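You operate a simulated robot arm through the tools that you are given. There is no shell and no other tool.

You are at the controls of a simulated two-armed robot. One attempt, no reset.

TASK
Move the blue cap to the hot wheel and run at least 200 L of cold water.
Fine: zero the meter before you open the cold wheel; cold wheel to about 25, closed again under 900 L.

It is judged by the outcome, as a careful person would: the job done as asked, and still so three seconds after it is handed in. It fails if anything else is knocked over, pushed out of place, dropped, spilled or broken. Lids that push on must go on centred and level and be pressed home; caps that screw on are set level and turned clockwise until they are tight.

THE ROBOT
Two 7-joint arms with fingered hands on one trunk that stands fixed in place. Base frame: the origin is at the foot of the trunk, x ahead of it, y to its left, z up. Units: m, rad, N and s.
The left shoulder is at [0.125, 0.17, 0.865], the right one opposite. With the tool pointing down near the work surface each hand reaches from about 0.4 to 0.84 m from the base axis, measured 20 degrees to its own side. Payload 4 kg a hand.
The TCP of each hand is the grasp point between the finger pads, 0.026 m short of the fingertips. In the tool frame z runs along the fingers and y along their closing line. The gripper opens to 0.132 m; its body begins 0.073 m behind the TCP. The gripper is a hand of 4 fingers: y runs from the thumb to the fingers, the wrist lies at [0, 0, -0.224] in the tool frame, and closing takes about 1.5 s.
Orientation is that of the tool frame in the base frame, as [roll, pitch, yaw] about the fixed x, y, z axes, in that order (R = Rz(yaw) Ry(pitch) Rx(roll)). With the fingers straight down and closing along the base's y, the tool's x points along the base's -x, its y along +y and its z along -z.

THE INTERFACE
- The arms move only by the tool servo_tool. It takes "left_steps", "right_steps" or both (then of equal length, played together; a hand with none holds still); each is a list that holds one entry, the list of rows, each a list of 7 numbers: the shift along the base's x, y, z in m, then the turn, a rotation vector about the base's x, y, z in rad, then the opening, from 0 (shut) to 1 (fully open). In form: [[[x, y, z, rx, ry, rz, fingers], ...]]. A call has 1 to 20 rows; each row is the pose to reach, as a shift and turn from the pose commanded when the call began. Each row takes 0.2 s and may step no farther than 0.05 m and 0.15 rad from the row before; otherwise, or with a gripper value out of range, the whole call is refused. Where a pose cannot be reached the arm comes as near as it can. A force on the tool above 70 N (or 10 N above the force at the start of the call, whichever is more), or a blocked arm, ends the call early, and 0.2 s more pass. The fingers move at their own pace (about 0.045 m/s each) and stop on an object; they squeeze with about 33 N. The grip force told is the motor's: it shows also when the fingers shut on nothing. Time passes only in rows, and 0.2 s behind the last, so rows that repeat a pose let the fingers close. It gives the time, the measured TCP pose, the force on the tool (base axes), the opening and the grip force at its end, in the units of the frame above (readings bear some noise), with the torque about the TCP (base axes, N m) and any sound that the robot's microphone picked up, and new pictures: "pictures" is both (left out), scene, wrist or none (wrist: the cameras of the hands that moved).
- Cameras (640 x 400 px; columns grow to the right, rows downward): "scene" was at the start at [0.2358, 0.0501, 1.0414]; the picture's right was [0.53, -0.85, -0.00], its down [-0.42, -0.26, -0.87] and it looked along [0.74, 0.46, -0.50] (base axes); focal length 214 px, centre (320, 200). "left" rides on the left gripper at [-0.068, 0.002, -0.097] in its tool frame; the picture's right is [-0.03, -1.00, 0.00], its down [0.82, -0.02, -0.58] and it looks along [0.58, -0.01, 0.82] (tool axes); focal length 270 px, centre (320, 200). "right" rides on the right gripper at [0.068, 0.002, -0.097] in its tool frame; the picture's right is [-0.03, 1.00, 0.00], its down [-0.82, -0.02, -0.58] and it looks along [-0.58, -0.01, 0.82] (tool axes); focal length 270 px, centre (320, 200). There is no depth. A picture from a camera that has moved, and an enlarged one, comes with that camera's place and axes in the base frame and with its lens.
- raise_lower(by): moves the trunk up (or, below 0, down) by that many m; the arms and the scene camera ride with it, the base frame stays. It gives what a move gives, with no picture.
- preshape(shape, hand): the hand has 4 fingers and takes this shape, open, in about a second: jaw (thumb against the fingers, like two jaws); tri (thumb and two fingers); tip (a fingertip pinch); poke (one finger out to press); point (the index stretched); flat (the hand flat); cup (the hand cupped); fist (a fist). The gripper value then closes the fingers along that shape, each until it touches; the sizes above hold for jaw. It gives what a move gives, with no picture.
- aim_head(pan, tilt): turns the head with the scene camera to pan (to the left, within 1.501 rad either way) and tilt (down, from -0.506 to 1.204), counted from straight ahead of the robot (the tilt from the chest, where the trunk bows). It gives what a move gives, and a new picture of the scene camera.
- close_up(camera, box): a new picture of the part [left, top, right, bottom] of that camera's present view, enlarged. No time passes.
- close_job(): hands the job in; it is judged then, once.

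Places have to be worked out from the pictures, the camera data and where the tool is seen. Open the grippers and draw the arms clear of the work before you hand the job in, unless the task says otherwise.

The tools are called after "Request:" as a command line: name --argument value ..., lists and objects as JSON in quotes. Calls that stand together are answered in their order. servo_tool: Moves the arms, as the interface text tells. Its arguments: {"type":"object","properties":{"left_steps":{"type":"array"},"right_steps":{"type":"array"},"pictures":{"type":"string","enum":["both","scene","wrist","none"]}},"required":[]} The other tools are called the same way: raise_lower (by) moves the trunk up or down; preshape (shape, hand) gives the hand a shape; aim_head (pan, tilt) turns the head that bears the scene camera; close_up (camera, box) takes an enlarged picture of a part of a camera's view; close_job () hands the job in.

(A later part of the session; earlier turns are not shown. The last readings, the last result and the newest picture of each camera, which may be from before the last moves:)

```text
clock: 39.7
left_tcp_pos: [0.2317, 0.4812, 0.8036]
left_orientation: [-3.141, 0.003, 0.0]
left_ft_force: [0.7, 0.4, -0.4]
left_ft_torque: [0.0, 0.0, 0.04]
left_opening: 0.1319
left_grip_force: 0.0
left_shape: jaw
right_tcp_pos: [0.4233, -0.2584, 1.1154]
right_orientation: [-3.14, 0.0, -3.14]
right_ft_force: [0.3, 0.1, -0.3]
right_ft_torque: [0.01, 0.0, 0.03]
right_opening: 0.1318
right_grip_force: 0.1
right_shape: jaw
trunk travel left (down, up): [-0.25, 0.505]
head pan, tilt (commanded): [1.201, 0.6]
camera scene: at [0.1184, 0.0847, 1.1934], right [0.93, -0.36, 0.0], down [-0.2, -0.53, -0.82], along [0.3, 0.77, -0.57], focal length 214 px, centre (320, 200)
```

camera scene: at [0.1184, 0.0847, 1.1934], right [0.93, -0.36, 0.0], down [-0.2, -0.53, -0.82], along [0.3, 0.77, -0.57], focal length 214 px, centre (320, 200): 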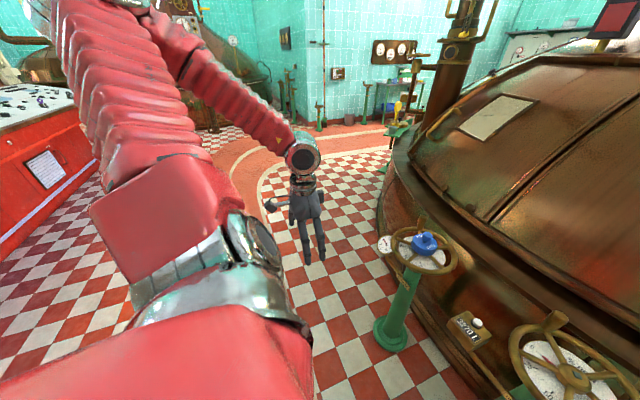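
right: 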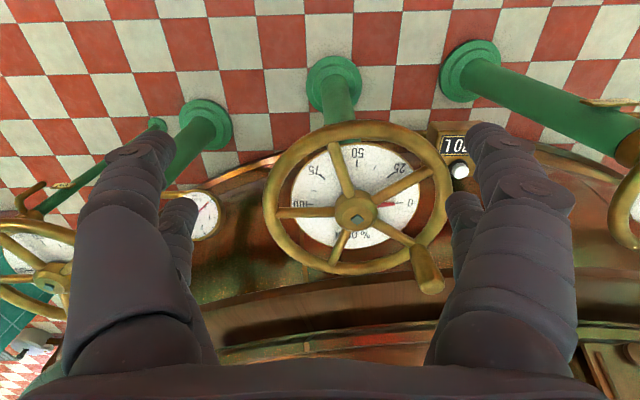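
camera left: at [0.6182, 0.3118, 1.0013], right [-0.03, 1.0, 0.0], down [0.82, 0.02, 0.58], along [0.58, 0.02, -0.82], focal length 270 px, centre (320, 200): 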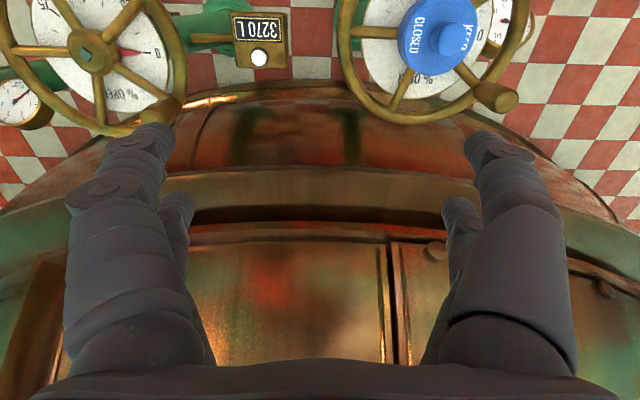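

This side pose is reachable, elbow now up and out to the left. I lower the hand to make the elbow drop.

Request:
servo_tool --left_steps '[[[0, 0, -0.04, 0, 0, 0, 1], [0, 0, -0.08, 0, 0, 0, 1], [0, 0, -0.12, 0, 0, 0, 1], [0, 0, -0.16, 0, 0, 0, 1], [0, 0, -0.2, 0, 0, 0, 1], [0, 0, -0.24, 0, 0, 0, 1], [0, 0, -0.28, 0, 0, 0, 1], [0, 0, -0.32, 0, 0, 0, 1], [0, 0, -0.35, 0, 0, 0, 1], [0, 0, -0.35, 0, 0, 0, 1]]]' --pictures "scene"

```text
clock: 41.9
left_tcp_pos: [0.2337, 0.482, 0.4509]
left_orientation: [3.141, 0.004, 0.001]
left_ft_force: [-0.1, 0.7, -0.6]
left_ft_torque: [-0.02, -0.01, -0.01]
left_opening: 0.1321
left_grip_force: 0.1
left_shape: jaw
right_tcp_pos: [0.4245, -0.2586, 1.1151]
right_orientation: [-3.141, 0.001, -3.14]
right_ft_force: [0.2, -0.7, -0.6]
right_ft_torque: [-0.01, -0.04, 0.06]
right_opening: 0.132
right_grip_force: 0.2
right_shape: jaw
trunk travel left (down, up): [-0.25, 0.505]
head pan, tilt (commanded): [1.201, 0.6]
camera scene: at [0.1184, 0.0848, 1.1934], right [0.93, -0.36, 0.0], down [-0.2, -0.53, -0.82], along [0.3, 0.77, -0.57], focal length 214 px, centre (320, 200)
```

scene: 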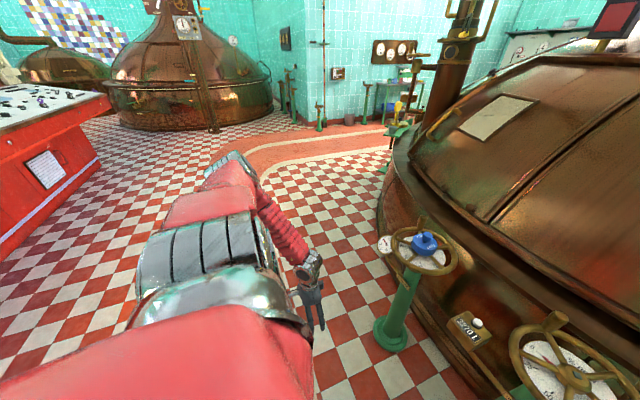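

The elbow dropped and the shoulder rotated as hoped. I now come forward and inward at this low height, staying short of the wheels.

Request:
servo_tool --left_steps '[[[0.025, -0.025, 0, 0, 0, 0, 1], [0.05, -0.05, 0, 0, 0, 0, 1], [0.075, -0.075, 0, 0, 0, 0, 1], [0.1, -0.1, 0, 0, 0, 0, 1], [0.125, -0.13, 0, 0, 0, 0, 1], [0.15, -0.16, 0, 0, 0, 0, 1], [0.175, -0.19, 0, 0, 0, 0, 1], [0.2, -0.22, 0, 0, 0, 0, 1], [0.21, -0.26, 0, 0, 0, 0, 1], [0.21, -0.3, 0, 0, 0, 0, 1], [0.21, -0.34, 0, 0, 0, 0, 1], [0.21, -0.38, 0, 0, 0, 0, 1], [0.21, -0.42, 0, 0, 0, 0, 1], [0.21, -0.46, 0, 0, 0, 0, 1], [0.21, -0.46, 0, 0, 0, 0, 1]]]' --pictures "scene"

```text
clock: 45.1
left_tcp_pos: [0.4445, 0.0211, 0.453]
left_orientation: [-3.139, 0.004, 0.0]
left_ft_force: [0.1, -0.9, 0.5]
left_ft_torque: [0.02, -0.05, 0.01]
left_opening: 0.1321
left_grip_force: 0.0
left_shape: jaw
right_tcp_pos: [0.4247, -0.2593, 1.1148]
right_orientation: [-3.141, 0.001, 3.141]
right_ft_force: [0.1, -0.2, 0.2]
right_ft_torque: [0.02, 0.02, -0.04]
right_opening: 0.1319
right_grip_force: 0.1
right_shape: jaw
trunk travel left (down, up): [-0.25, 0.505]
head pan, tilt (commanded): [1.201, 0.6]
camera scene: at [0.1186, 0.0846, 1.1934], right [0.93, -0.36, 0.0], down [-0.2, -0.53, -0.82], along [0.3, 0.77, -0.57], focal length 214 px, centre (320, 200)
```

scene: 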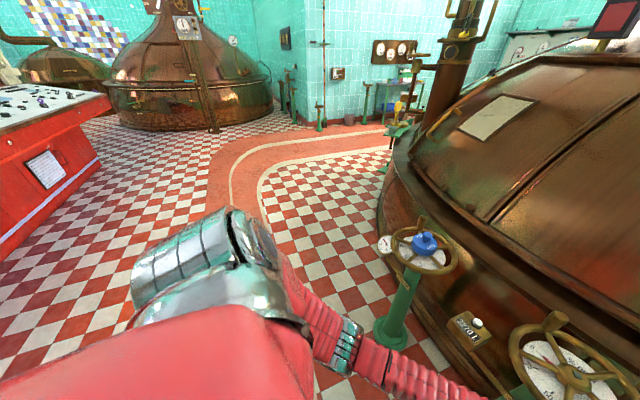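

The shoulder is unflipped: the hand reached y=0.02 without trouble. I raise it to hover height in front of the hot wheel and then go forward above the hub.

Request:
servo_tool --left_steps '[[[0, 0, 0.045, 0, 0, 0, 1], [0, 0, 0.09, 0, 0, 0, 1], [0, 0, 0.135, 0, 0, 0, 1], [0, 0, 0.18, 0, 0, 0, 1], [0, 0, 0.225, 0, 0, 0, 1], [0, 0, 0.27, 0, 0, 0, 1], [0, 0, 0.315, 0, 0, 0, 1], [0, 0, 0.36, 0, 0, 0, 1], [0, 0, 0.39, 0, 0, 0, 1], [0.04, 0.005, 0.39, 0, 0, 0, 1], [0.08, 0.01, 0.39, 0, 0, 0, 1], [0.12, 0.015, 0.39, 0, 0, 0, 1], [0.16, 0.02, 0.39, 0, 0, 0, 1], [0.2, 0.02, 0.39, 0, 0, 0, 1], [0.2, 0.02, 0.39, 0, 0, 0, 1]]]' --pictures "both"

```text
clock: 48.3
left_tcp_pos: [0.6417, 0.0415, 0.8422]
left_orientation: [-3.139, 0.003, -0.002]
left_ft_force: [-0.8, 0.0, 0.6]
left_ft_torque: [0.0, 0.01, 0.0]
left_opening: 0.1321
left_grip_force: 0.0
left_shape: jaw
left hand out of reach, approached as far as the arm can: row 7, 8, 9
right_tcp_pos: [0.4234, -0.2585, 1.1152]
right_orientation: [-3.141, 0.0, -3.14]
right_ft_force: [-0.3, -0.3, -0.5]
right_ft_torque: [0.0, 0.01, -0.01]
right_opening: 0.1317
right_grip_force: 0.1
right_shape: jaw
trunk travel left (down, up): [-0.25, 0.505]
head pan, tilt (commanded): [1.201, 0.6]
camera scene: at [0.1188, 0.0846, 1.1934], right [0.93, -0.36, 0.0], down [-0.21, -0.53, -0.82], along [0.3, 0.77, -0.57], focal length 214 px, centre (320, 200)
camera left: at [0.5731, 0.0411, 0.9394], right [-0.02, 1.0, 0.0], down [0.82, 0.02, 0.58], along [0.58, 0.01, -0.82], focal length 270 px, centre (320, 200)
```

scene: 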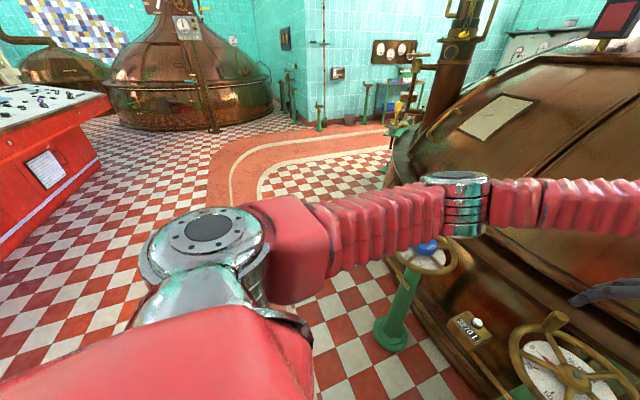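
left: 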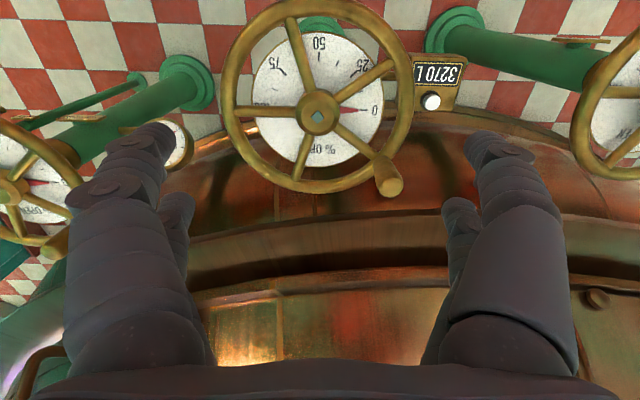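

The left hand is now over the hot wheel; the hub reads near [0.674, 0.041]. I enlarge this view as the reference for comparing with the cold wheel.

Request:
close_up --camera "left" --box '[210, 0, 430, 200]'

Request:
close_up --camera "left" --box '[280, 85, 360, 145]'

```text
2.00 times, centred on (320, 100) of left
camera zoom: at [0.5731, 0.0411, 0.9394], right [-0.02, 1.0, 0.0], down [0.82, 0.02, 0.58], along [0.58, 0.01, -0.82], focal length 541 px, centre (320, 400)
```

zoom: 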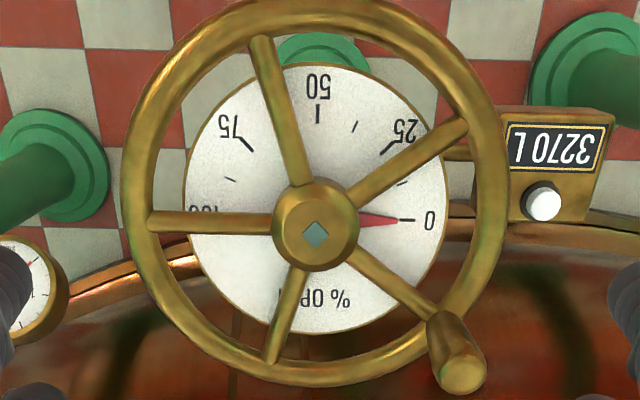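

```text
6.67 times, centred on (320, 115) of left
camera zoom: at [0.5731, 0.0411, 0.9394], right [-0.02, 1.0, 0.0], down [0.82, 0.02, 0.58], along [0.58, 0.01, -0.82], focal length 1802 px, centre (320, 767)
```

zoom: 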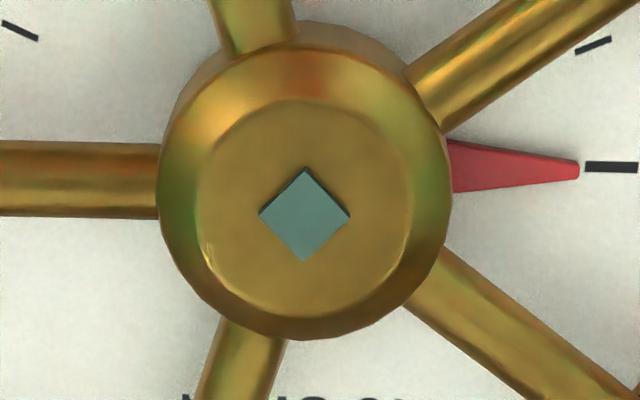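

I shift by the estimated hub offset [−0.034, +0.404] to the cold wheel with the same hand pose, to compare where its rim and dial fall in the picture.

Request:
servo_tool --left_steps '[[[-0.004, 0.045, 0.0, 0, 0, 0, 1], [-0.008, 0.09, 0.0, 0, 0, 0, 1], [-0.012, 0.135, 0, 0, 0, 0, 1], [-0.016, 0.18, 0, 0, 0, 0, 1], [-0.02, 0.225, 0, 0, 0, 0, 1], [-0.024, 0.27, 0, 0, 0, 0, 1], [-0.028, 0.315, 0, 0, 0, 0, 1], [-0.032, 0.36, 0, 0, 0, 0, 1], [-0.034, 0.404, 0, 0, 0, 0, 1], [-0.034, 0.404, 0, 0, 0, 0, 1]]]' --pictures "wrist"

Request:
close_up --camera "left" --box '[210, 0, 430, 200]'

```text
clock: 50.5
left_tcp_pos: [0.6091, 0.4394, 0.845]
left_orientation: [3.141, 0.003, 0.0]
left_ft_force: [0.5, -0.6, -0.7]
left_ft_torque: [0.01, -0.02, -0.02]
left_opening: 0.1321
left_grip_force: 0.1
left_shape: jaw
right_tcp_pos: [0.424, -0.2577, 1.1142]
right_orientation: [3.14, 0.001, 3.14]
right_ft_force: [0.1, -0.4, 0.4]
right_ft_torque: [-0.01, -0.02, 0.0]
right_opening: 0.1318
right_grip_force: 0.0
right_shape: jaw
trunk travel left (down, up): [-0.25, 0.505]
head pan, tilt (commanded): [1.201, 0.6]
camera left: at [0.5407, 0.4399, 0.9431], right [-0.02, 1.0, 0.0], down [0.82, 0.02, 0.57], along [0.57, 0.01, -0.82], focal length 270 px, centre (320, 200)
```

left: 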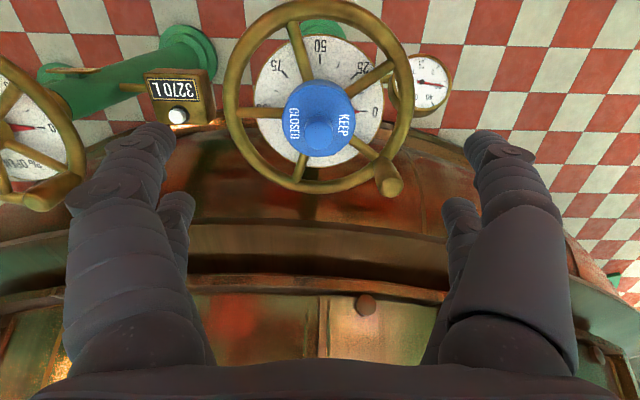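

```text
2.00 times, centred on (320, 100) of left
camera zoom: at [0.5407, 0.4399, 0.9431], right [-0.02, 1.0, 0.0], down [0.82, 0.02, 0.57], along [0.57, 0.01, -0.82], focal length 541 px, centre (320, 400)
```

zoom: 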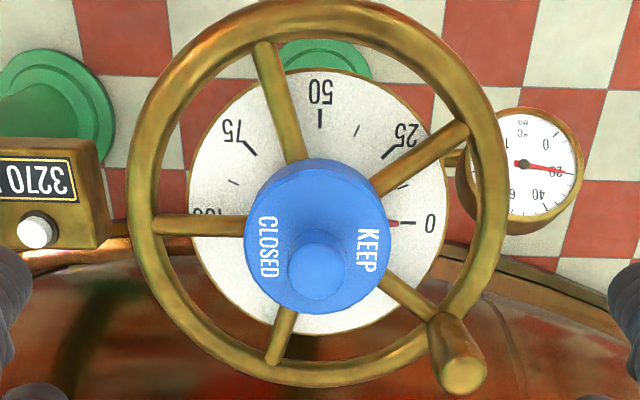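

The cold wheel falls on nearly the same pixels (within about 1 mm), so hub offset is close to [−0.033, +0.398] in measured TCP terms, and the cap axis is near [0.640, 0.440]. I zoom in with the scene camera to judge the cap's heights.

Request:
aim_head --pan 0.6 --tilt 0.6

Request:
close_up --camera "scene" --box '[240, 140, 360, 220]'

```text
clock: 51.5
left_tcp_pos: [0.6106, 0.4396, 0.8457]
left_orientation: [3.141, 0.003, -0.002]
left_ft_force: [0.6, 0.2, 0.5]
left_ft_torque: [-0.01, -0.01, 0.0]
left_opening: 0.1317
left_grip_force: 0.0
left_shape: jaw
right_tcp_pos: [0.4246, -0.2595, 1.1148]
right_orientation: [-3.141, 0.0, -3.142]
right_ft_force: [-0.1, -0.3, 0.2]
right_ft_torque: [0.01, -0.01, 0.02]
right_opening: 0.1321
right_grip_force: 0.1
right_shape: jaw
trunk travel left (down, up): [-0.25, 0.505]
head pan, tilt (commanded): [0.6, 0.6]
camera scene: at [0.1598, 0.0523, 1.1933], right [0.57, -0.82, 0.0], down [-0.47, -0.32, -0.82], along [0.68, 0.47, -0.57], focal length 214 px, centre (320, 200)
```

scene: 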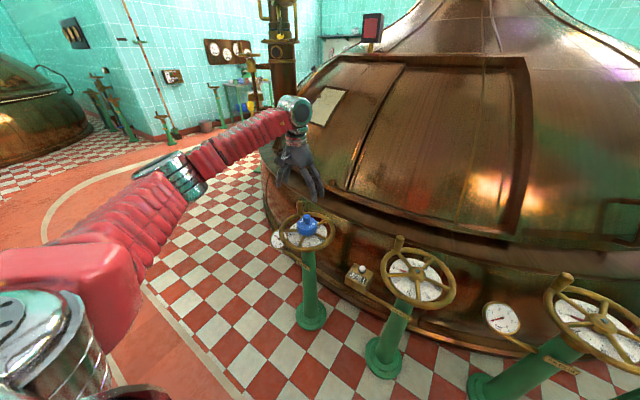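

```text
5.00 times, centred on (300, 180) of scene
camera zoom: at [0.1598, 0.0523, 1.1933], right [0.57, -0.82, 0.0], down [-0.47, -0.32, -0.82], along [0.68, 0.47, -0.57], focal length 1072 px, centre (420, 300)
```

zoom: 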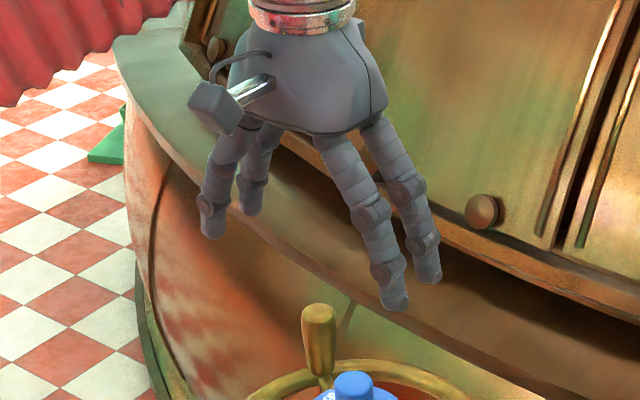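

I zoom on the cap itself.

Request:
close_up --camera "scene" --box '[265, 195, 345, 255]'

```text
6.67 times, centred on (305, 225) of scene
camera zoom: at [0.1598, 0.0523, 1.1933], right [0.57, -0.82, 0.0], down [-0.47, -0.32, -0.82], along [0.68, 0.47, -0.57], focal length 1430 px, centre (420, 33)
```

zoom: 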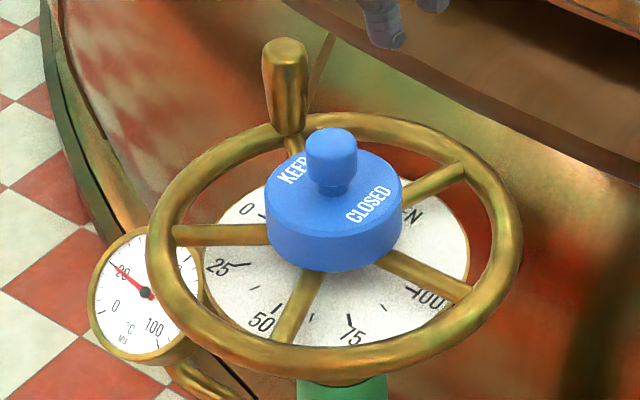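

From this view the cap body is about 77 mm wide spanning z≈0.637–0.663, knob top z≈0.702, spoke tops near 0.633. I centre over [0.640, 0.440], yaw +0.45 rad to keep the fingers off the handle, and descend to z≈0.735 for a check.

Request:
servo_tool --left_steps '[[[0.01, 0.0, 0, 0, 0, 0.15, 1], [0.02, 0.0, 0, 0, 0, 0.3, 1], [0.03, 0.0, 0, 0, 0, 0.45, 1], [0.03, 0.0, -0.03, 0, 0, 0.45, 1], [0.03, 0.0, -0.06, 0, 0, 0.45, 1], [0.03, 0.0, -0.09, 0, 0, 0.45, 1], [0.03, 0.0, -0.11, 0, 0, 0.45, 1], [0.03, 0.0, -0.11, 0, 0, 0.45, 1]]]' --pictures "both"

Request:
close_up --camera "scene" --box '[245, 155, 365, 255]'

```text
clock: 53.3
left_tcp_pos: [0.6385, 0.4434, 0.7322]
left_orientation: [-3.141, 0.003, 0.45]
left_ft_force: [-0.6, 0.4, -0.3]
left_ft_torque: [-0.01, 0.0, 0.03]
left_opening: 0.1319
left_grip_force: 0.1
left_shape: jaw
right_tcp_pos: [0.4229, -0.2582, 1.1145]
right_orientation: [3.141, 0.001, 3.141]
right_ft_force: [0.6, -0.9, 0.1]
right_ft_torque: [0.0, -0.02, 0.01]
right_opening: 0.1321
right_grip_force: 0.0
right_shape: jaw
trunk travel left (down, up): [-0.25, 0.505]
head pan, tilt (commanded): [0.6, 0.6]
camera scene: at [0.1598, 0.0523, 1.1933], right [0.56, -0.83, 0.0], down [-0.47, -0.32, -0.82], along [0.68, 0.47, -0.57], focal length 214 px, centre (320, 200)
camera left: at [0.576, 0.4135, 0.83], right [-0.46, 0.89, 0.0], down [0.73, 0.37, 0.58], along [0.51, 0.26, -0.82], focal length 270 px, centre (320, 200)
```

scene: 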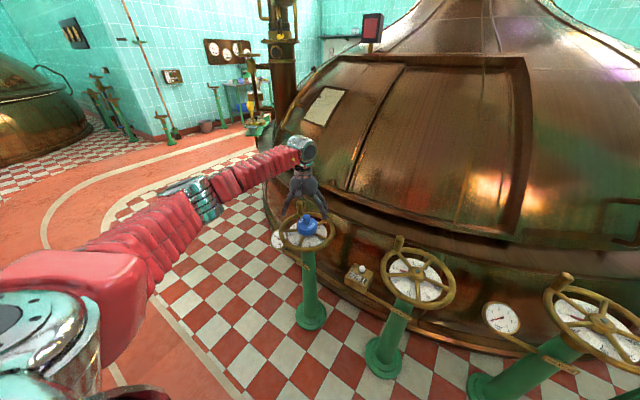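
left: 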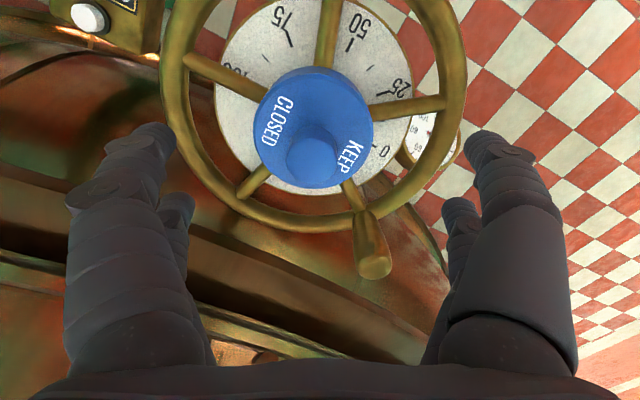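

```text
4.00 times, centred on (305, 205) of scene
camera zoom: at [0.1598, 0.0523, 1.1933], right [0.56, -0.83, 0.0], down [-0.47, -0.32, -0.82], along [0.68, 0.47, -0.57], focal length 858 px, centre (380, 180)
```

zoom: 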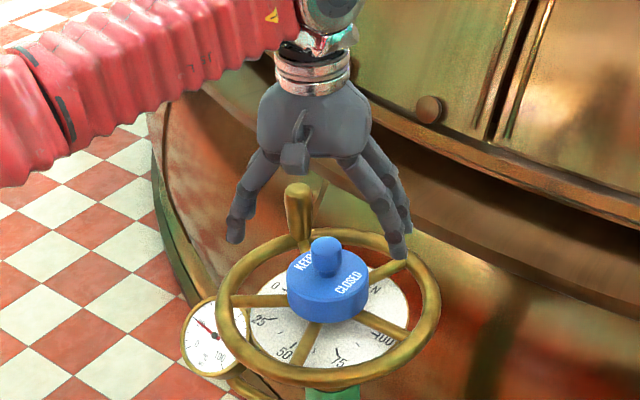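

The cap sits about [−0.0015, −0.0035] from the TCP axis. I correct that, narrow the fingers to about 0.10 m so they stay well inside the rim, and descend to z≈0.668.

Request:
servo_tool --left_steps '[[[-0.0015, -0.0035, 0, 0, 0, 0, 0.78], [-0.0015, -0.0035, 0, 0, 0, 0, 0.78], [-0.0015, -0.0035, -0.01, 0, 0, 0, 0.78], [-0.0015, -0.0035, -0.025, 0, 0, 0, 0.78], [-0.0015, -0.0035, -0.04, 0, 0, 0, 0.78], [-0.0015, -0.0035, -0.052, 0, 0, 0, 0.78], [-0.0015, -0.0035, -0.062, 0, 0, 0, 0.78], [-0.0015, -0.0035, -0.062, 0, 0, 0, 0.78]]]' --pictures "both"

Request:
close_up --camera "scene" --box '[265, 185, 345, 255]'

```text
clock: 55.1
left_tcp_pos: [0.6375, 0.441, 0.6711]
left_orientation: [-3.14, 0.003, 0.448]
left_ft_force: [0.2, -0.1, 0.4]
left_ft_torque: [0.02, 0.01, -0.02]
left_opening: 0.1032
left_grip_force: 0.1
left_shape: jaw
right_tcp_pos: [0.4227, -0.2587, 1.1136]
right_orientation: [3.141, 0.0, 3.141]
right_ft_force: [1.0, 0.4, 0.1]
right_ft_torque: [0.0, 0.01, 0.0]
right_opening: 0.1318
right_grip_force: 0.0
right_shape: jaw
trunk travel left (down, up): [-0.25, 0.505]
head pan, tilt (commanded): [0.6, 0.6]
camera scene: at [0.1598, 0.0523, 1.1933], right [0.56, -0.83, 0.0], down [-0.47, -0.32, -0.82], along [0.68, 0.47, -0.57], focal length 214 px, centre (320, 200)
camera left: at [0.5758, 0.411, 0.7695], right [-0.46, 0.89, 0.0], down [0.73, 0.37, 0.58], along [0.51, 0.26, -0.82], focal length 270 px, centre (320, 200)
```

scene: 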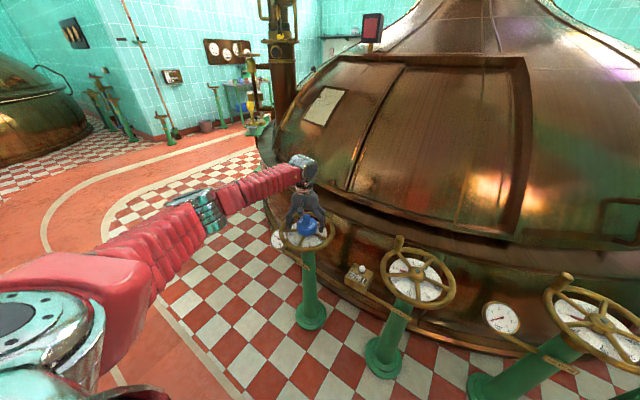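
left: 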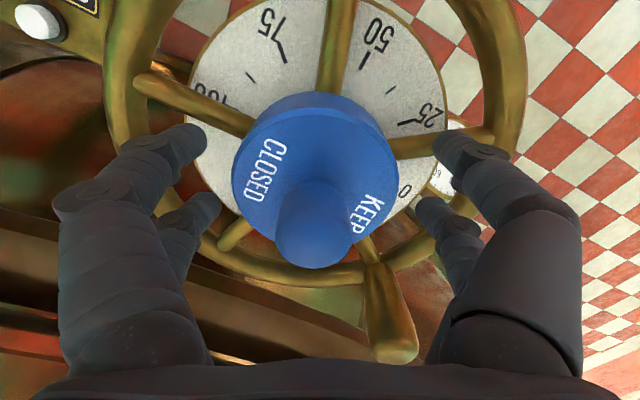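

```text
5.71 times, centred on (305, 220) of scene
camera zoom: at [0.1598, 0.0523, 1.1933], right [0.56, -0.83, 0.0], down [-0.47, -0.32, -0.82], along [0.68, 0.47, -0.57], focal length 1226 px, centre (406, 86)
```

zoom: 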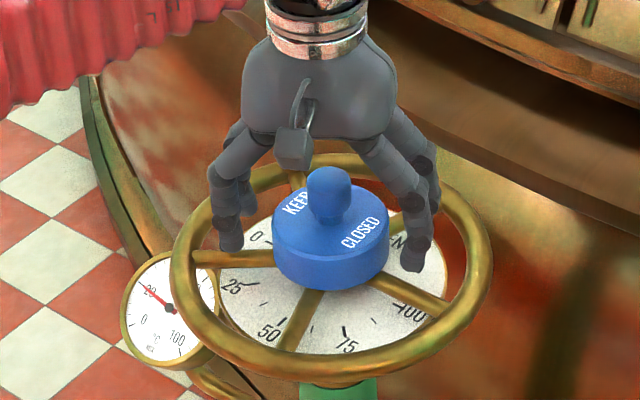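

The hand is centred on the cap and free of the rim and handle. I close the fingers on the cap body.

Request:
servo_tool --left_steps '[[[0, 0, 0, 0, 0, 0, 0.6], [0, 0, 0, 0, 0, 0, 0.5], [0, 0, 0, 0, 0, 0, 0.3], [0, 0, 0, 0, 0, 0, 0.2], [0, 0, 0, 0, 0, 0, 0.2], [0, 0, 0, 0, 0, 0, 0.2], [0, 0, 0, 0, 0, 0, 0.2]]]' --pictures "both"

Request:
close_up --camera "scene" --box '[265, 185, 345, 255]'

```text
clock: 56.7
left_tcp_pos: [0.6376, 0.4418, 0.6704]
left_orientation: [-3.139, 0.003, 0.452]
left_ft_force: [-0.7, -0.2, 0.1]
left_ft_torque: [0.0, -0.01, -0.02]
left_opening: 0.0607
left_grip_force: 32.8
left_shape: jaw
right_tcp_pos: [0.4229, -0.2572, 1.1147]
right_orientation: [-3.141, -0.001, 3.142]
right_ft_force: [-0.2, -0.2, -0.2]
right_ft_torque: [0.0, 0.03, 0.03]
right_opening: 0.132
right_grip_force: 0.1
right_shape: jaw
trunk travel left (down, up): [-0.25, 0.505]
head pan, tilt (commanded): [0.6, 0.6]
camera scene: at [0.1599, 0.0523, 1.1933], right [0.56, -0.83, 0.0], down [-0.47, -0.32, -0.82], along [0.68, 0.47, -0.57], focal length 214 px, centre (320, 200)
camera left: at [0.5758, 0.4111, 0.7696], right [-0.46, 0.89, 0.0], down [0.73, 0.37, 0.58], along [0.51, 0.26, -0.82], focal length 270 px, centre (320, 200)
```

scene: 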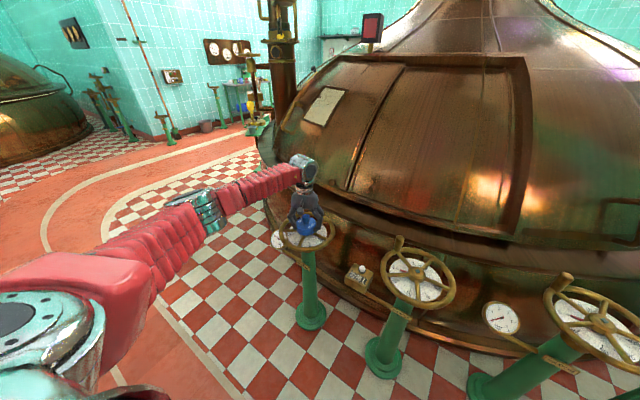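
left: 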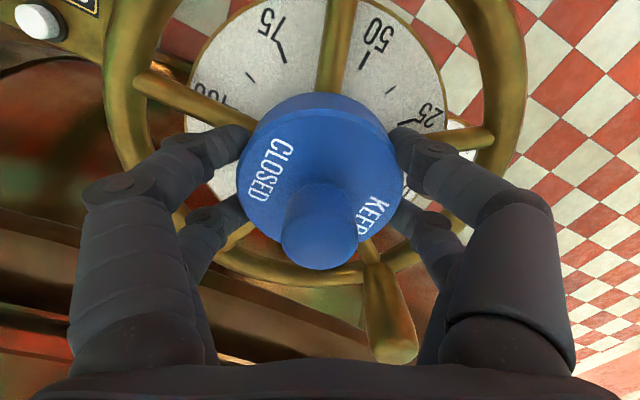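

```text
5.71 times, centred on (305, 220) of scene
camera zoom: at [0.1599, 0.0523, 1.1933], right [0.56, -0.83, 0.0], down [-0.47, -0.32, -0.82], along [0.68, 0.47, -0.57], focal length 1226 px, centre (406, 86)
```

zoom: 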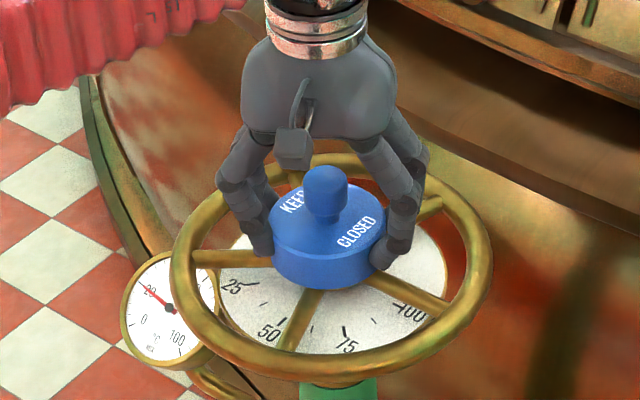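

The grip is firm at 33 N with the cap centred. I lift gently 15 mm and watch the force.

Request:
servo_tool --left_steps '[[[0, 0, 0.003, 0, 0, 0, 0.2], [0, 0, 0.007, 0, 0, 0, 0.2], [0, 0, 0.011, 0, 0, 0, 0.2], [0, 0, 0.015, 0, 0, 0, 0.2]]]' --pictures "wrist"

Request:
close_up --camera "scene" --box '[265, 185, 345, 255]'

```text
clock: 57.7
left_tcp_pos: [0.6376, 0.4397, 0.6869]
left_orientation: [-3.139, 0.004, 0.45]
left_ft_force: [0.2, -0.7, -1.4]
left_ft_torque: [-0.02, 0.01, -0.01]
left_opening: 0.0605
left_grip_force: 32.9
left_shape: jaw
right_tcp_pos: [0.4241, -0.2579, 1.1148]
right_orientation: [-3.141, 0.0, -3.141]
right_ft_force: [0.1, -0.2, 0.0]
right_ft_torque: [-0.01, -0.02, 0.03]
right_opening: 0.1319
right_grip_force: 0.0
right_shape: jaw
trunk travel left (down, up): [-0.25, 0.505]
head pan, tilt (commanded): [0.6, 0.6]
camera left: at [0.5759, 0.4101, 0.7841], right [-0.46, 0.89, 0.0], down [0.73, 0.37, 0.57], along [0.51, 0.26, -0.82], focal length 270 px, centre (320, 200)
```

left: 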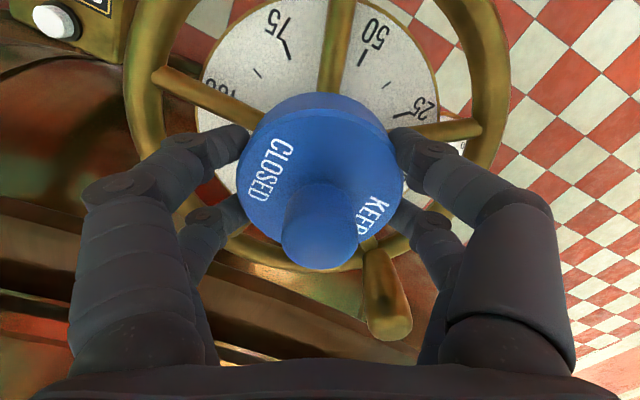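

```text
5.71 times, centred on (305, 220) of scene
camera zoom: at [0.1599, 0.0523, 1.1933], right [0.56, -0.83, 0.0], down [-0.47, -0.32, -0.82], along [0.68, 0.47, -0.57], focal length 1226 px, centre (406, 86)
```

zoom: 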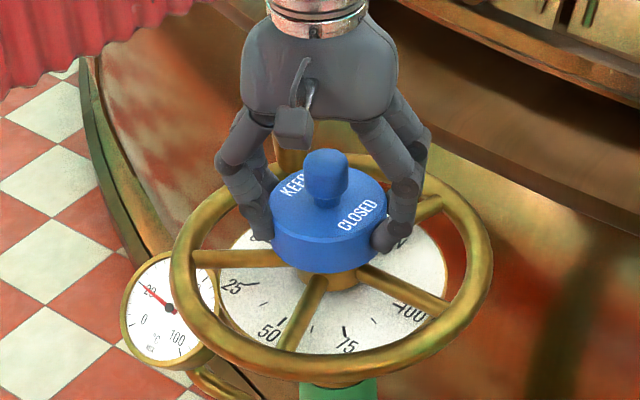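

The cap lifts off freely with only its weight (~1.4 N), and the wheel stays put. I lift on to about z=0.735 and take a reference view of the cold wheel rim from the hand.

Request:
servo_tool --left_steps '[[[0, 0, 0.012, 0, 0, 0, 0.2], [0, 0, 0.025, 0, 0, 0, 0.2], [0, 0, 0.038, 0, 0, 0, 0.2], [0, 0, 0.048, 0, 0, 0, 0.2], [0, 0, 0.048, 0, 0, 0, 0.2]]]' --pictures "both"

Request:
close_up --camera "scene" --box '[265, 175, 345, 255]'

```text
clock: 58.9
left_tcp_pos: [0.6372, 0.4392, 0.7342]
left_orientation: [-3.14, 0.005, 0.449]
left_ft_force: [-0.3, -0.1, -1.4]
left_ft_torque: [0.01, 0.0, 0.04]
left_opening: 0.0605
left_grip_force: 33.2
left_shape: jaw
right_tcp_pos: [0.4252, -0.2587, 1.115]
right_orientation: [3.141, 0.0, 3.141]
right_ft_force: [0.3, 0.5, -0.5]
right_ft_torque: [-0.02, 0.02, 0.0]
right_opening: 0.1318
right_grip_force: 0.0
right_shape: jaw
trunk travel left (down, up): [-0.25, 0.505]
head pan, tilt (commanded): [0.6, 0.6]
camera scene: at [0.16, 0.0523, 1.1933], right [0.56, -0.83, 0.0], down [-0.47, -0.32, -0.82], along [0.68, 0.47, -0.57], focal length 214 px, centre (320, 200)
camera left: at [0.5756, 0.4105, 0.8322], right [-0.46, 0.89, 0.0], down [0.73, 0.37, 0.57], along [0.51, 0.26, -0.82], focal length 270 px, centre (320, 200)
```

scene: 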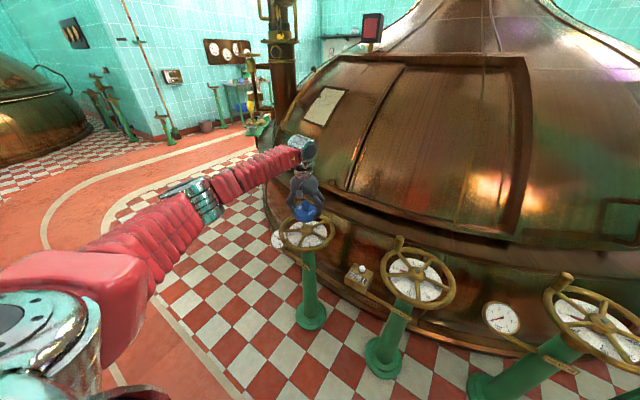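
left: 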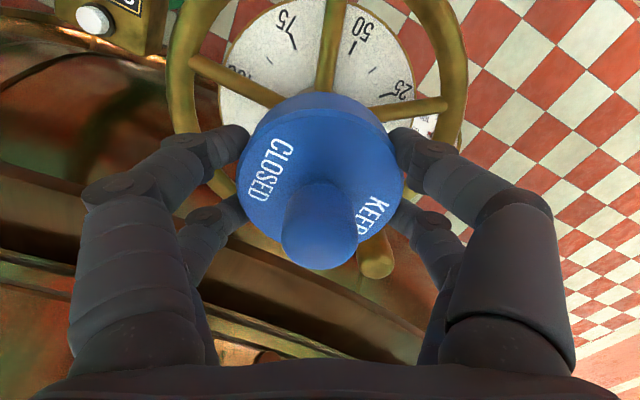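

```text
5.00 times, centred on (305, 215) of scene
camera zoom: at [0.16, 0.0523, 1.1933], right [0.56, -0.83, 0.0], down [-0.47, -0.32, -0.82], along [0.68, 0.47, -0.57], focal length 1072 px, centre (395, 125)
```

zoom: 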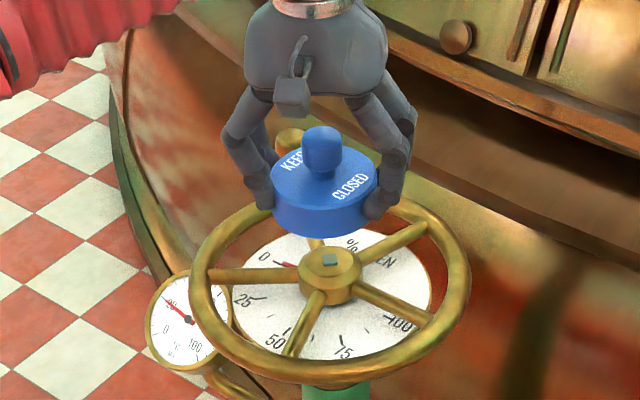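

The cold hub and its square spindle are bare now and the cap hangs level in the hand. I enlarge this reference wrist view before moving.

Request:
close_up --camera "left" --box '[160, 0, 480, 200]'

```text
2.00 times, centred on (320, 100) of left
camera zoom: at [0.5756, 0.4105, 0.8322], right [-0.46, 0.89, 0.0], down [0.73, 0.37, 0.57], along [0.51, 0.26, -0.82], focal length 541 px, centre (320, 400)
```

zoom: 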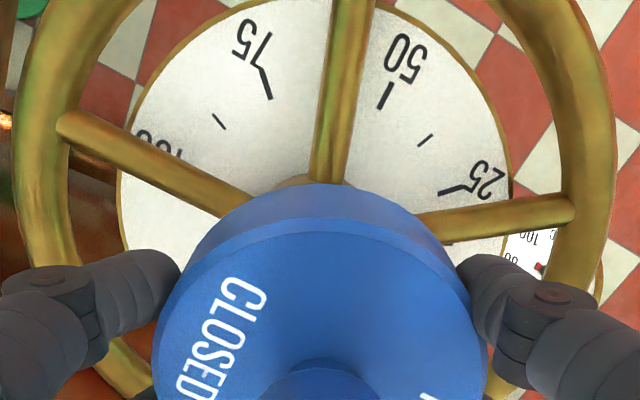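

I raise to clear the handles, carry the cap to the hot wheel by [0.031, −0.399], and come back down to the same height for comparison.

Request:
servo_tool --left_steps '[[[0, 0, 0.03, 0, 0, 0, 0.2], [0, 0, 0.06, 0, 0, 0, 0.2], [0.003, -0.035, 0.07, 0, 0, 0, 0.2], [0.006, -0.075, 0.07, 0, 0, 0, 0.2], [0.009, -0.115, 0.07, 0, 0, 0, 0.2], [0.012, -0.155, 0.07, 0, 0, 0, 0.2], [0.015, -0.195, 0.07, 0, 0, 0, 0.2], [0.018, -0.235, 0.07, 0, 0, 0, 0.2], [0.021, -0.275, 0.07, 0, 0, 0, 0.2], [0.024, -0.315, 0.07, 0, 0, 0, 0.2], [0.027, -0.35, 0.07, 0, 0, 0, 0.2], [0.029, -0.38, 0.07, 0, 0, 0, 0.2], [0.031, -0.399, 0.07, 0, 0, 0, 0.2], [0.031, -0.399, 0.07, 0, 0, 0, 0.2]]]' --pictures "both"

```text
clock: 61.9
left_tcp_pos: [0.6689, 0.0414, 0.7996]
left_orientation: [-3.141, 0.004, 0.452]
left_ft_force: [-0.3, -0.1, -1.8]
left_ft_torque: [0.02, -0.01, -0.01]
left_opening: 0.0603
left_grip_force: 33.1
left_shape: jaw
right_tcp_pos: [0.4242, -0.26, 1.1145]
right_orientation: [-3.14, 0.0, -3.14]
right_ft_force: [0.2, -0.6, 0.3]
right_ft_torque: [-0.01, 0.01, 0.02]
right_opening: 0.1319
right_grip_force: 0.1
right_shape: jaw
trunk travel left (down, up): [-0.25, 0.505]
head pan, tilt (commanded): [0.6, 0.6]
camera scene: at [0.16, 0.0522, 1.1933], right [0.57, -0.82, 0.0], down [-0.47, -0.32, -0.82], along [0.68, 0.47, -0.57], focal length 214 px, centre (320, 200)
camera left: at [0.6072, 0.012, 0.8985], right [-0.46, 0.89, 0.0], down [0.73, 0.37, 0.57], along [0.51, 0.26, -0.82], focal length 270 px, centre (320, 200)
```

scene: 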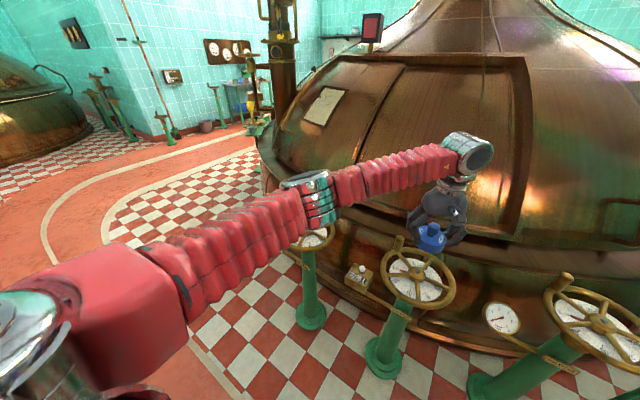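
left: 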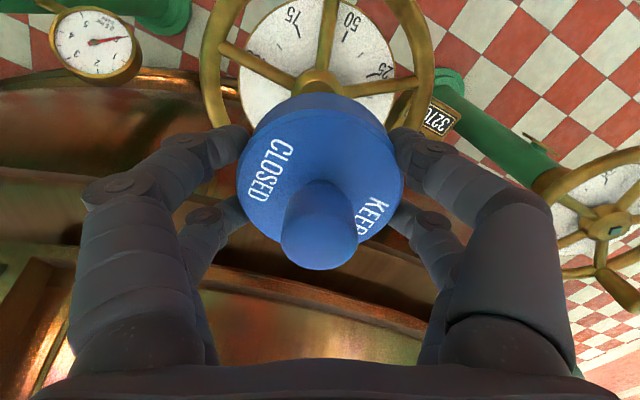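

The cap is above the hot wheel. I lower to the reference height 0.734 and compare the rim with the cold reference.

Request:
servo_tool --left_steps '[[[0, 0, -0.025, 0, 0, 0, 0.2], [0, 0, -0.05, 0, 0, 0, 0.2], [0, 0, -0.0655, 0, 0, 0, 0.2], [0, 0, -0.0655, 0, 0, 0, 0.2], [0, 0, -0.0655, 0, 0, 0, 0.2]]]' --pictures "both"

Request:
close_up --camera "left" --box '[160, 0, 480, 200]'

Request:
close_up --camera "scene" --box '[380, 200, 480, 300]'

```text
clock: 63.1
left_tcp_pos: [0.668, 0.0414, 0.738]
left_orientation: [-3.139, 0.004, 0.451]
left_ft_force: [0.0, 0.2, -1.4]
left_ft_torque: [0.0, 0.01, -0.02]
left_opening: 0.0602
left_grip_force: 33.2
left_shape: jaw
right_tcp_pos: [0.4229, -0.2578, 1.1151]
right_orientation: [3.141, 0.0, -3.139]
right_ft_force: [0.0, -0.1, -0.3]
right_ft_torque: [0.0, -0.03, 0.0]
right_opening: 0.1317
right_grip_force: 0.1
right_shape: jaw
trunk travel left (down, up): [-0.25, 0.505]
head pan, tilt (commanded): [0.6, 0.6]
camera scene: at [0.1601, 0.0522, 1.1933], right [0.56, -0.83, 0.0], down [-0.47, -0.32, -0.82], along [0.68, 0.47, -0.57], focal length 214 px, centre (320, 200)
camera left: at [0.6065, 0.0119, 0.8367], right [-0.46, 0.89, 0.0], down [0.73, 0.37, 0.57], along [0.51, 0.26, -0.82], focal length 270 px, centre (320, 200)
```

scene: 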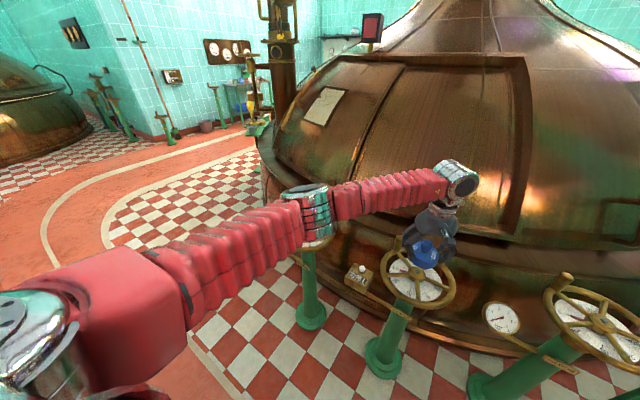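
left: 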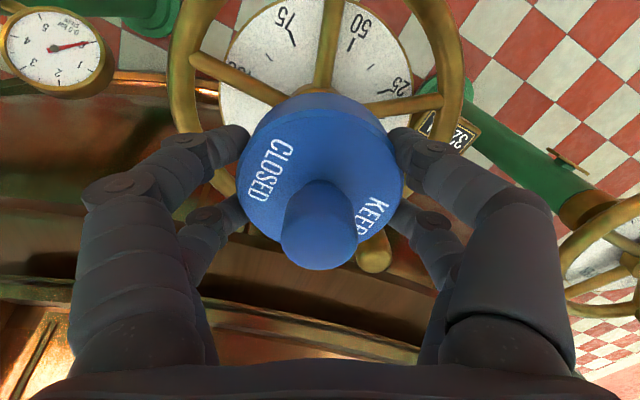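

```text
2.00 times, centred on (320, 100) of left
camera zoom: at [0.6065, 0.0119, 0.8367], right [-0.46, 0.89, 0.0], down [0.73, 0.37, 0.57], along [0.51, 0.26, -0.82], focal length 541 px, centre (320, 400)
```

zoom: 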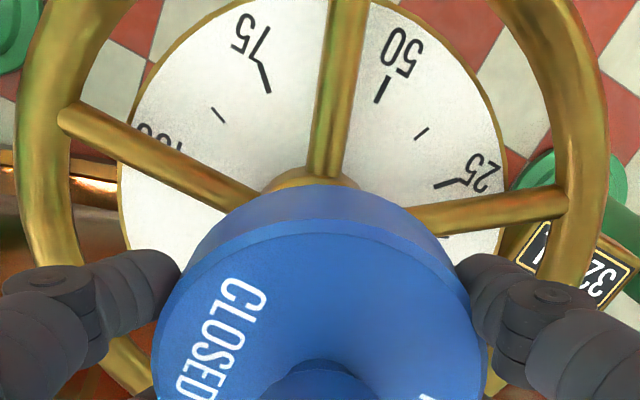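

```text
4.00 times, centred on (430, 250) of scene
camera zoom: at [0.1601, 0.0522, 1.1933], right [0.56, -0.83, 0.0], down [-0.47, -0.32, -0.82], along [0.68, 0.47, -0.57], focal length 858 px, centre (-120, 0)
```

zoom: 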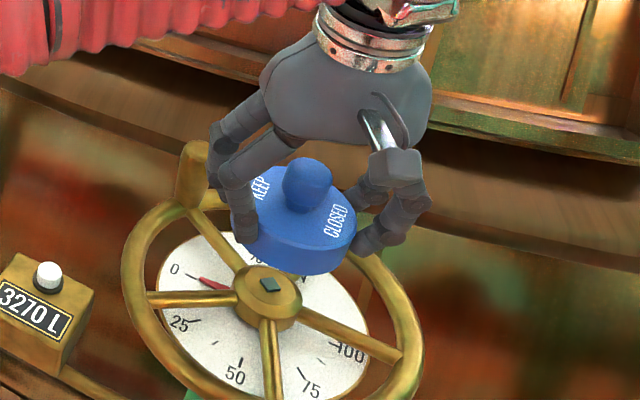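

Against the cold reference the hot wheel sits about [−0.8, −1.7] mm relative to the hand. I correct that and lower to z≈0.69 (cap just above the hub) for a look.

Request:
servo_tool --left_steps '[[[-0.0008, -0.0017, -0.012, 0, 0, 0, 0.2], [-0.0008, -0.0017, -0.025, 0, 0, 0, 0.2], [-0.0008, -0.0017, -0.038, 0, 0, 0, 0.2], [-0.0008, -0.0017, -0.045, 0, 0, 0, 0.2], [-0.0008, -0.0017, -0.045, 0, 0, 0, 0.2]]]' --pictures "wrist"

Request:
close_up --camera "scene" --box '[380, 220, 460, 290]'

```text
clock: 64.3
left_tcp_pos: [0.6672, 0.0417, 0.693]
left_orientation: [-3.139, 0.003, 0.449]
left_ft_force: [1.3, 0.1, -0.8]
left_ft_torque: [-0.01, 0.02, -0.01]
left_opening: 0.0603
left_grip_force: 33.2
left_shape: jaw
right_tcp_pos: [0.4235, -0.2576, 1.1149]
right_orientation: [-3.142, -0.001, 3.141]
right_ft_force: [0.3, 0.1, 1.2]
right_ft_torque: [-0.04, 0.0, 0.01]
right_opening: 0.1319
right_grip_force: 0.1
right_shape: jaw
trunk travel left (down, up): [-0.25, 0.505]
head pan, tilt (commanded): [0.6, 0.6]
camera left: at [0.6058, 0.0116, 0.7912], right [-0.46, 0.89, 0.0], down [0.73, 0.37, 0.58], along [0.51, 0.26, -0.82], focal length 270 px, centre (320, 200)
```

left: 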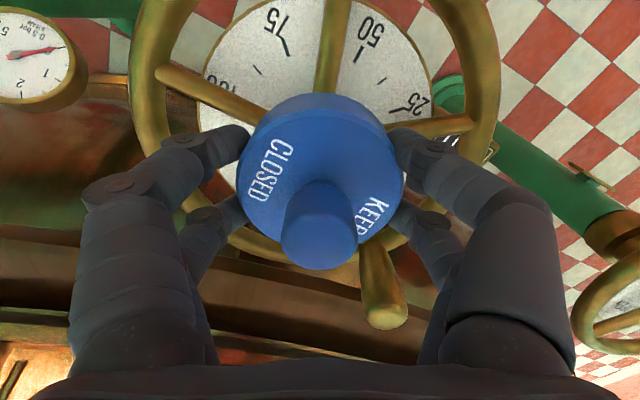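

```text
5.71 times, centred on (420, 255) of scene
camera zoom: at [0.16, 0.0522, 1.1933], right [0.56, -0.83, 0.0], down [-0.47, -0.32, -0.82], along [0.68, 0.47, -0.57], focal length 1226 px, centre (-251, -114)
```

zoom: 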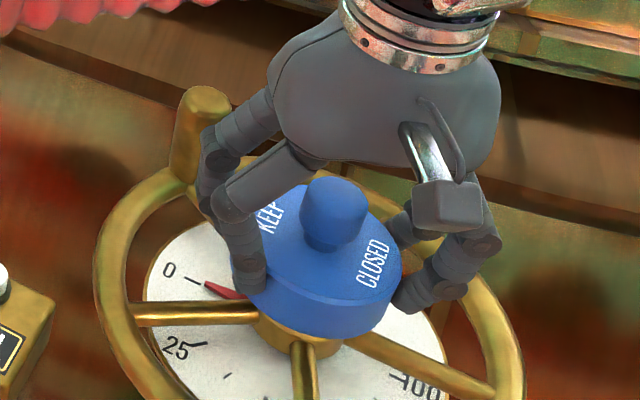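

The rim comparison still suggests about −1.8 mm in y. I apply that and lower slowly onto the hub with small steps, letting the force stop guard it.

Request:
servo_tool --left_steps '[[[0, -0.0018, 0, 0, 0, 0, 0.2], [0, -0.0018, -0.004, 0, 0, 0, 0.2], [0, -0.0018, -0.007, 0, 0, 0, 0.2], [0, -0.0018, -0.01, 0, 0, 0, 0.2], [0, -0.0018, -0.013, 0, 0, 0, 0.2], [0, -0.0018, -0.016, 0, 0, 0, 0.2]]]' --pictures "wrist"

Request:
close_up --camera "scene" --box '[380, 220, 460, 290]'

```text
clock: 65.7
left_tcp_pos: [0.668, 0.0389, 0.6769]
left_orientation: [-3.14, 0.002, 0.449]
left_ft_force: [0.1, 0.1, -1.2]
left_ft_torque: [0.02, 0.0, -0.01]
left_opening: 0.0601
left_grip_force: 33.2
left_shape: jaw
right_tcp_pos: [0.4241, -0.2589, 1.1142]
right_orientation: [3.142, 0.001, -3.141]
right_ft_force: [-0.2, 0.7, 0.2]
right_ft_torque: [0.03, -0.03, 0.02]
right_opening: 0.1321
right_grip_force: 0.0
right_shape: jaw
trunk travel left (down, up): [-0.25, 0.505]
head pan, tilt (commanded): [0.6, 0.6]
camera left: at [0.6061, 0.0092, 0.7758], right [-0.46, 0.89, 0.0], down [0.73, 0.37, 0.57], along [0.51, 0.26, -0.82], focal length 270 px, centre (320, 200)
```

left: 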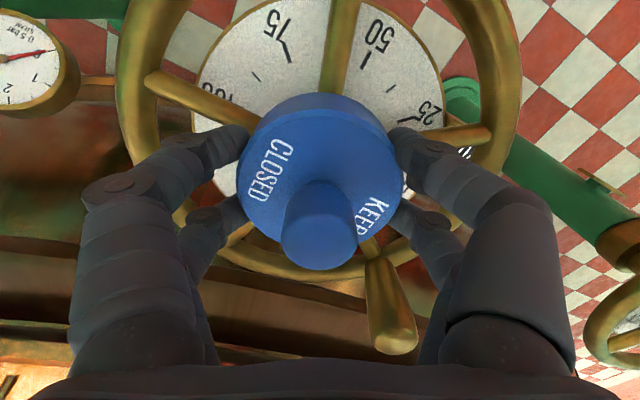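

```text
5.71 times, centred on (420, 255) of scene
camera zoom: at [0.1601, 0.0522, 1.1933], right [0.56, -0.83, 0.0], down [-0.47, -0.32, -0.82], along [0.68, 0.47, -0.57], focal length 1226 px, centre (-251, -114)
```

zoom: 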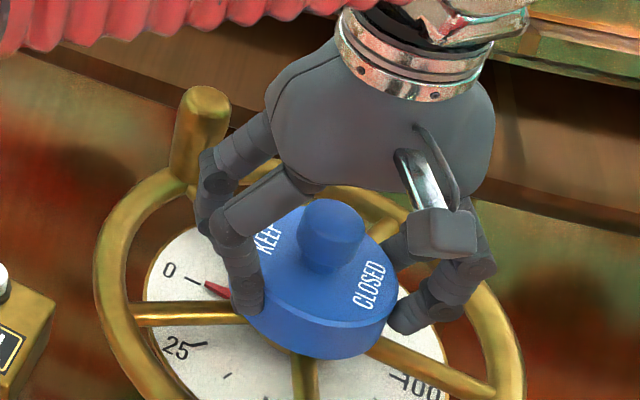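

No contact force at z=0.677 with the hub already entering the cap. I continue down in 2 mm steps to seat it.

Request:
servo_tool --left_steps '[[[0, 0, -0.002, 0, 0, 0, 0.2], [0, 0, -0.004, 0, 0, 0, 0.2], [0, 0, -0.006, 0, 0, 0, 0.2], [0, 0, -0.008, 0, 0, 0, 0.2], [0, 0, -0.009, 0, 0, 0, 0.2]]]' --pictures "wrist"

Request:
close_up --camera "scene" --box '[380, 220, 460, 290]'

```text
clock: 66.9
left_tcp_pos: [0.6683, 0.0385, 0.67]
left_orientation: [3.141, 0.001, 0.449]
left_ft_force: [0.5, -1.9, 9.7]
left_ft_torque: [-0.12, -0.05, 0.0]
left_opening: 0.0599
left_grip_force: 32.8
left_shape: jaw
right_tcp_pos: [0.4237, -0.2583, 1.115]
right_orientation: [3.141, 0.001, 3.14]
right_ft_force: [-0.3, -0.4, 0.2]
right_ft_torque: [0.01, -0.01, 0.0]
right_opening: 0.1318
right_grip_force: 0.0
right_shape: jaw
trunk travel left (down, up): [-0.25, 0.505]
head pan, tilt (commanded): [0.6, 0.6]
camera left: at [0.6061, 0.0083, 0.7686], right [-0.46, 0.89, 0.0], down [0.73, 0.37, 0.58], along [0.51, 0.26, -0.82], focal length 270 px, centre (320, 200)
```

left: 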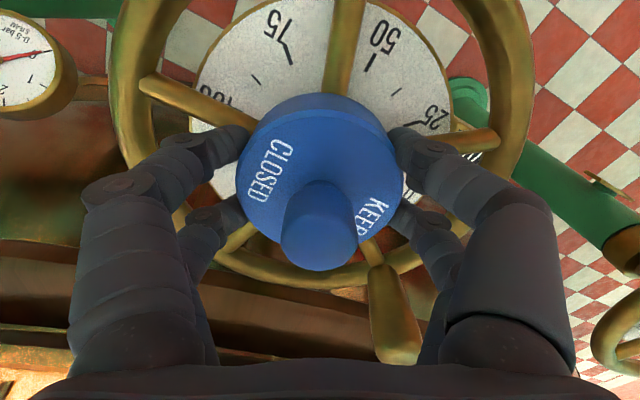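

```text
5.71 times, centred on (420, 255) of scene
camera zoom: at [0.159, 0.0521, 1.1936], right [0.56, -0.83, 0.0], down [-0.47, -0.32, -0.82], along [0.68, 0.47, -0.57], focal length 1226 px, centre (-251, -114)
```

zoom: 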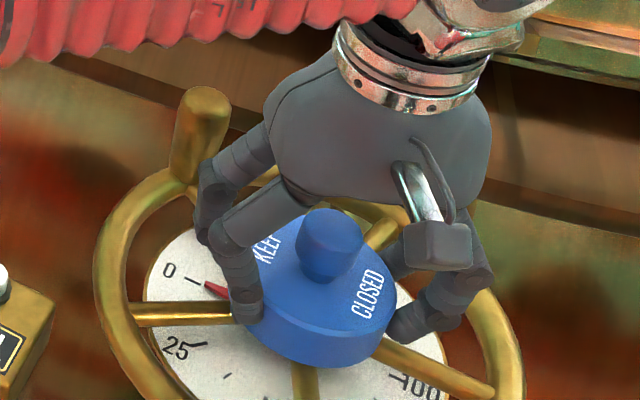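

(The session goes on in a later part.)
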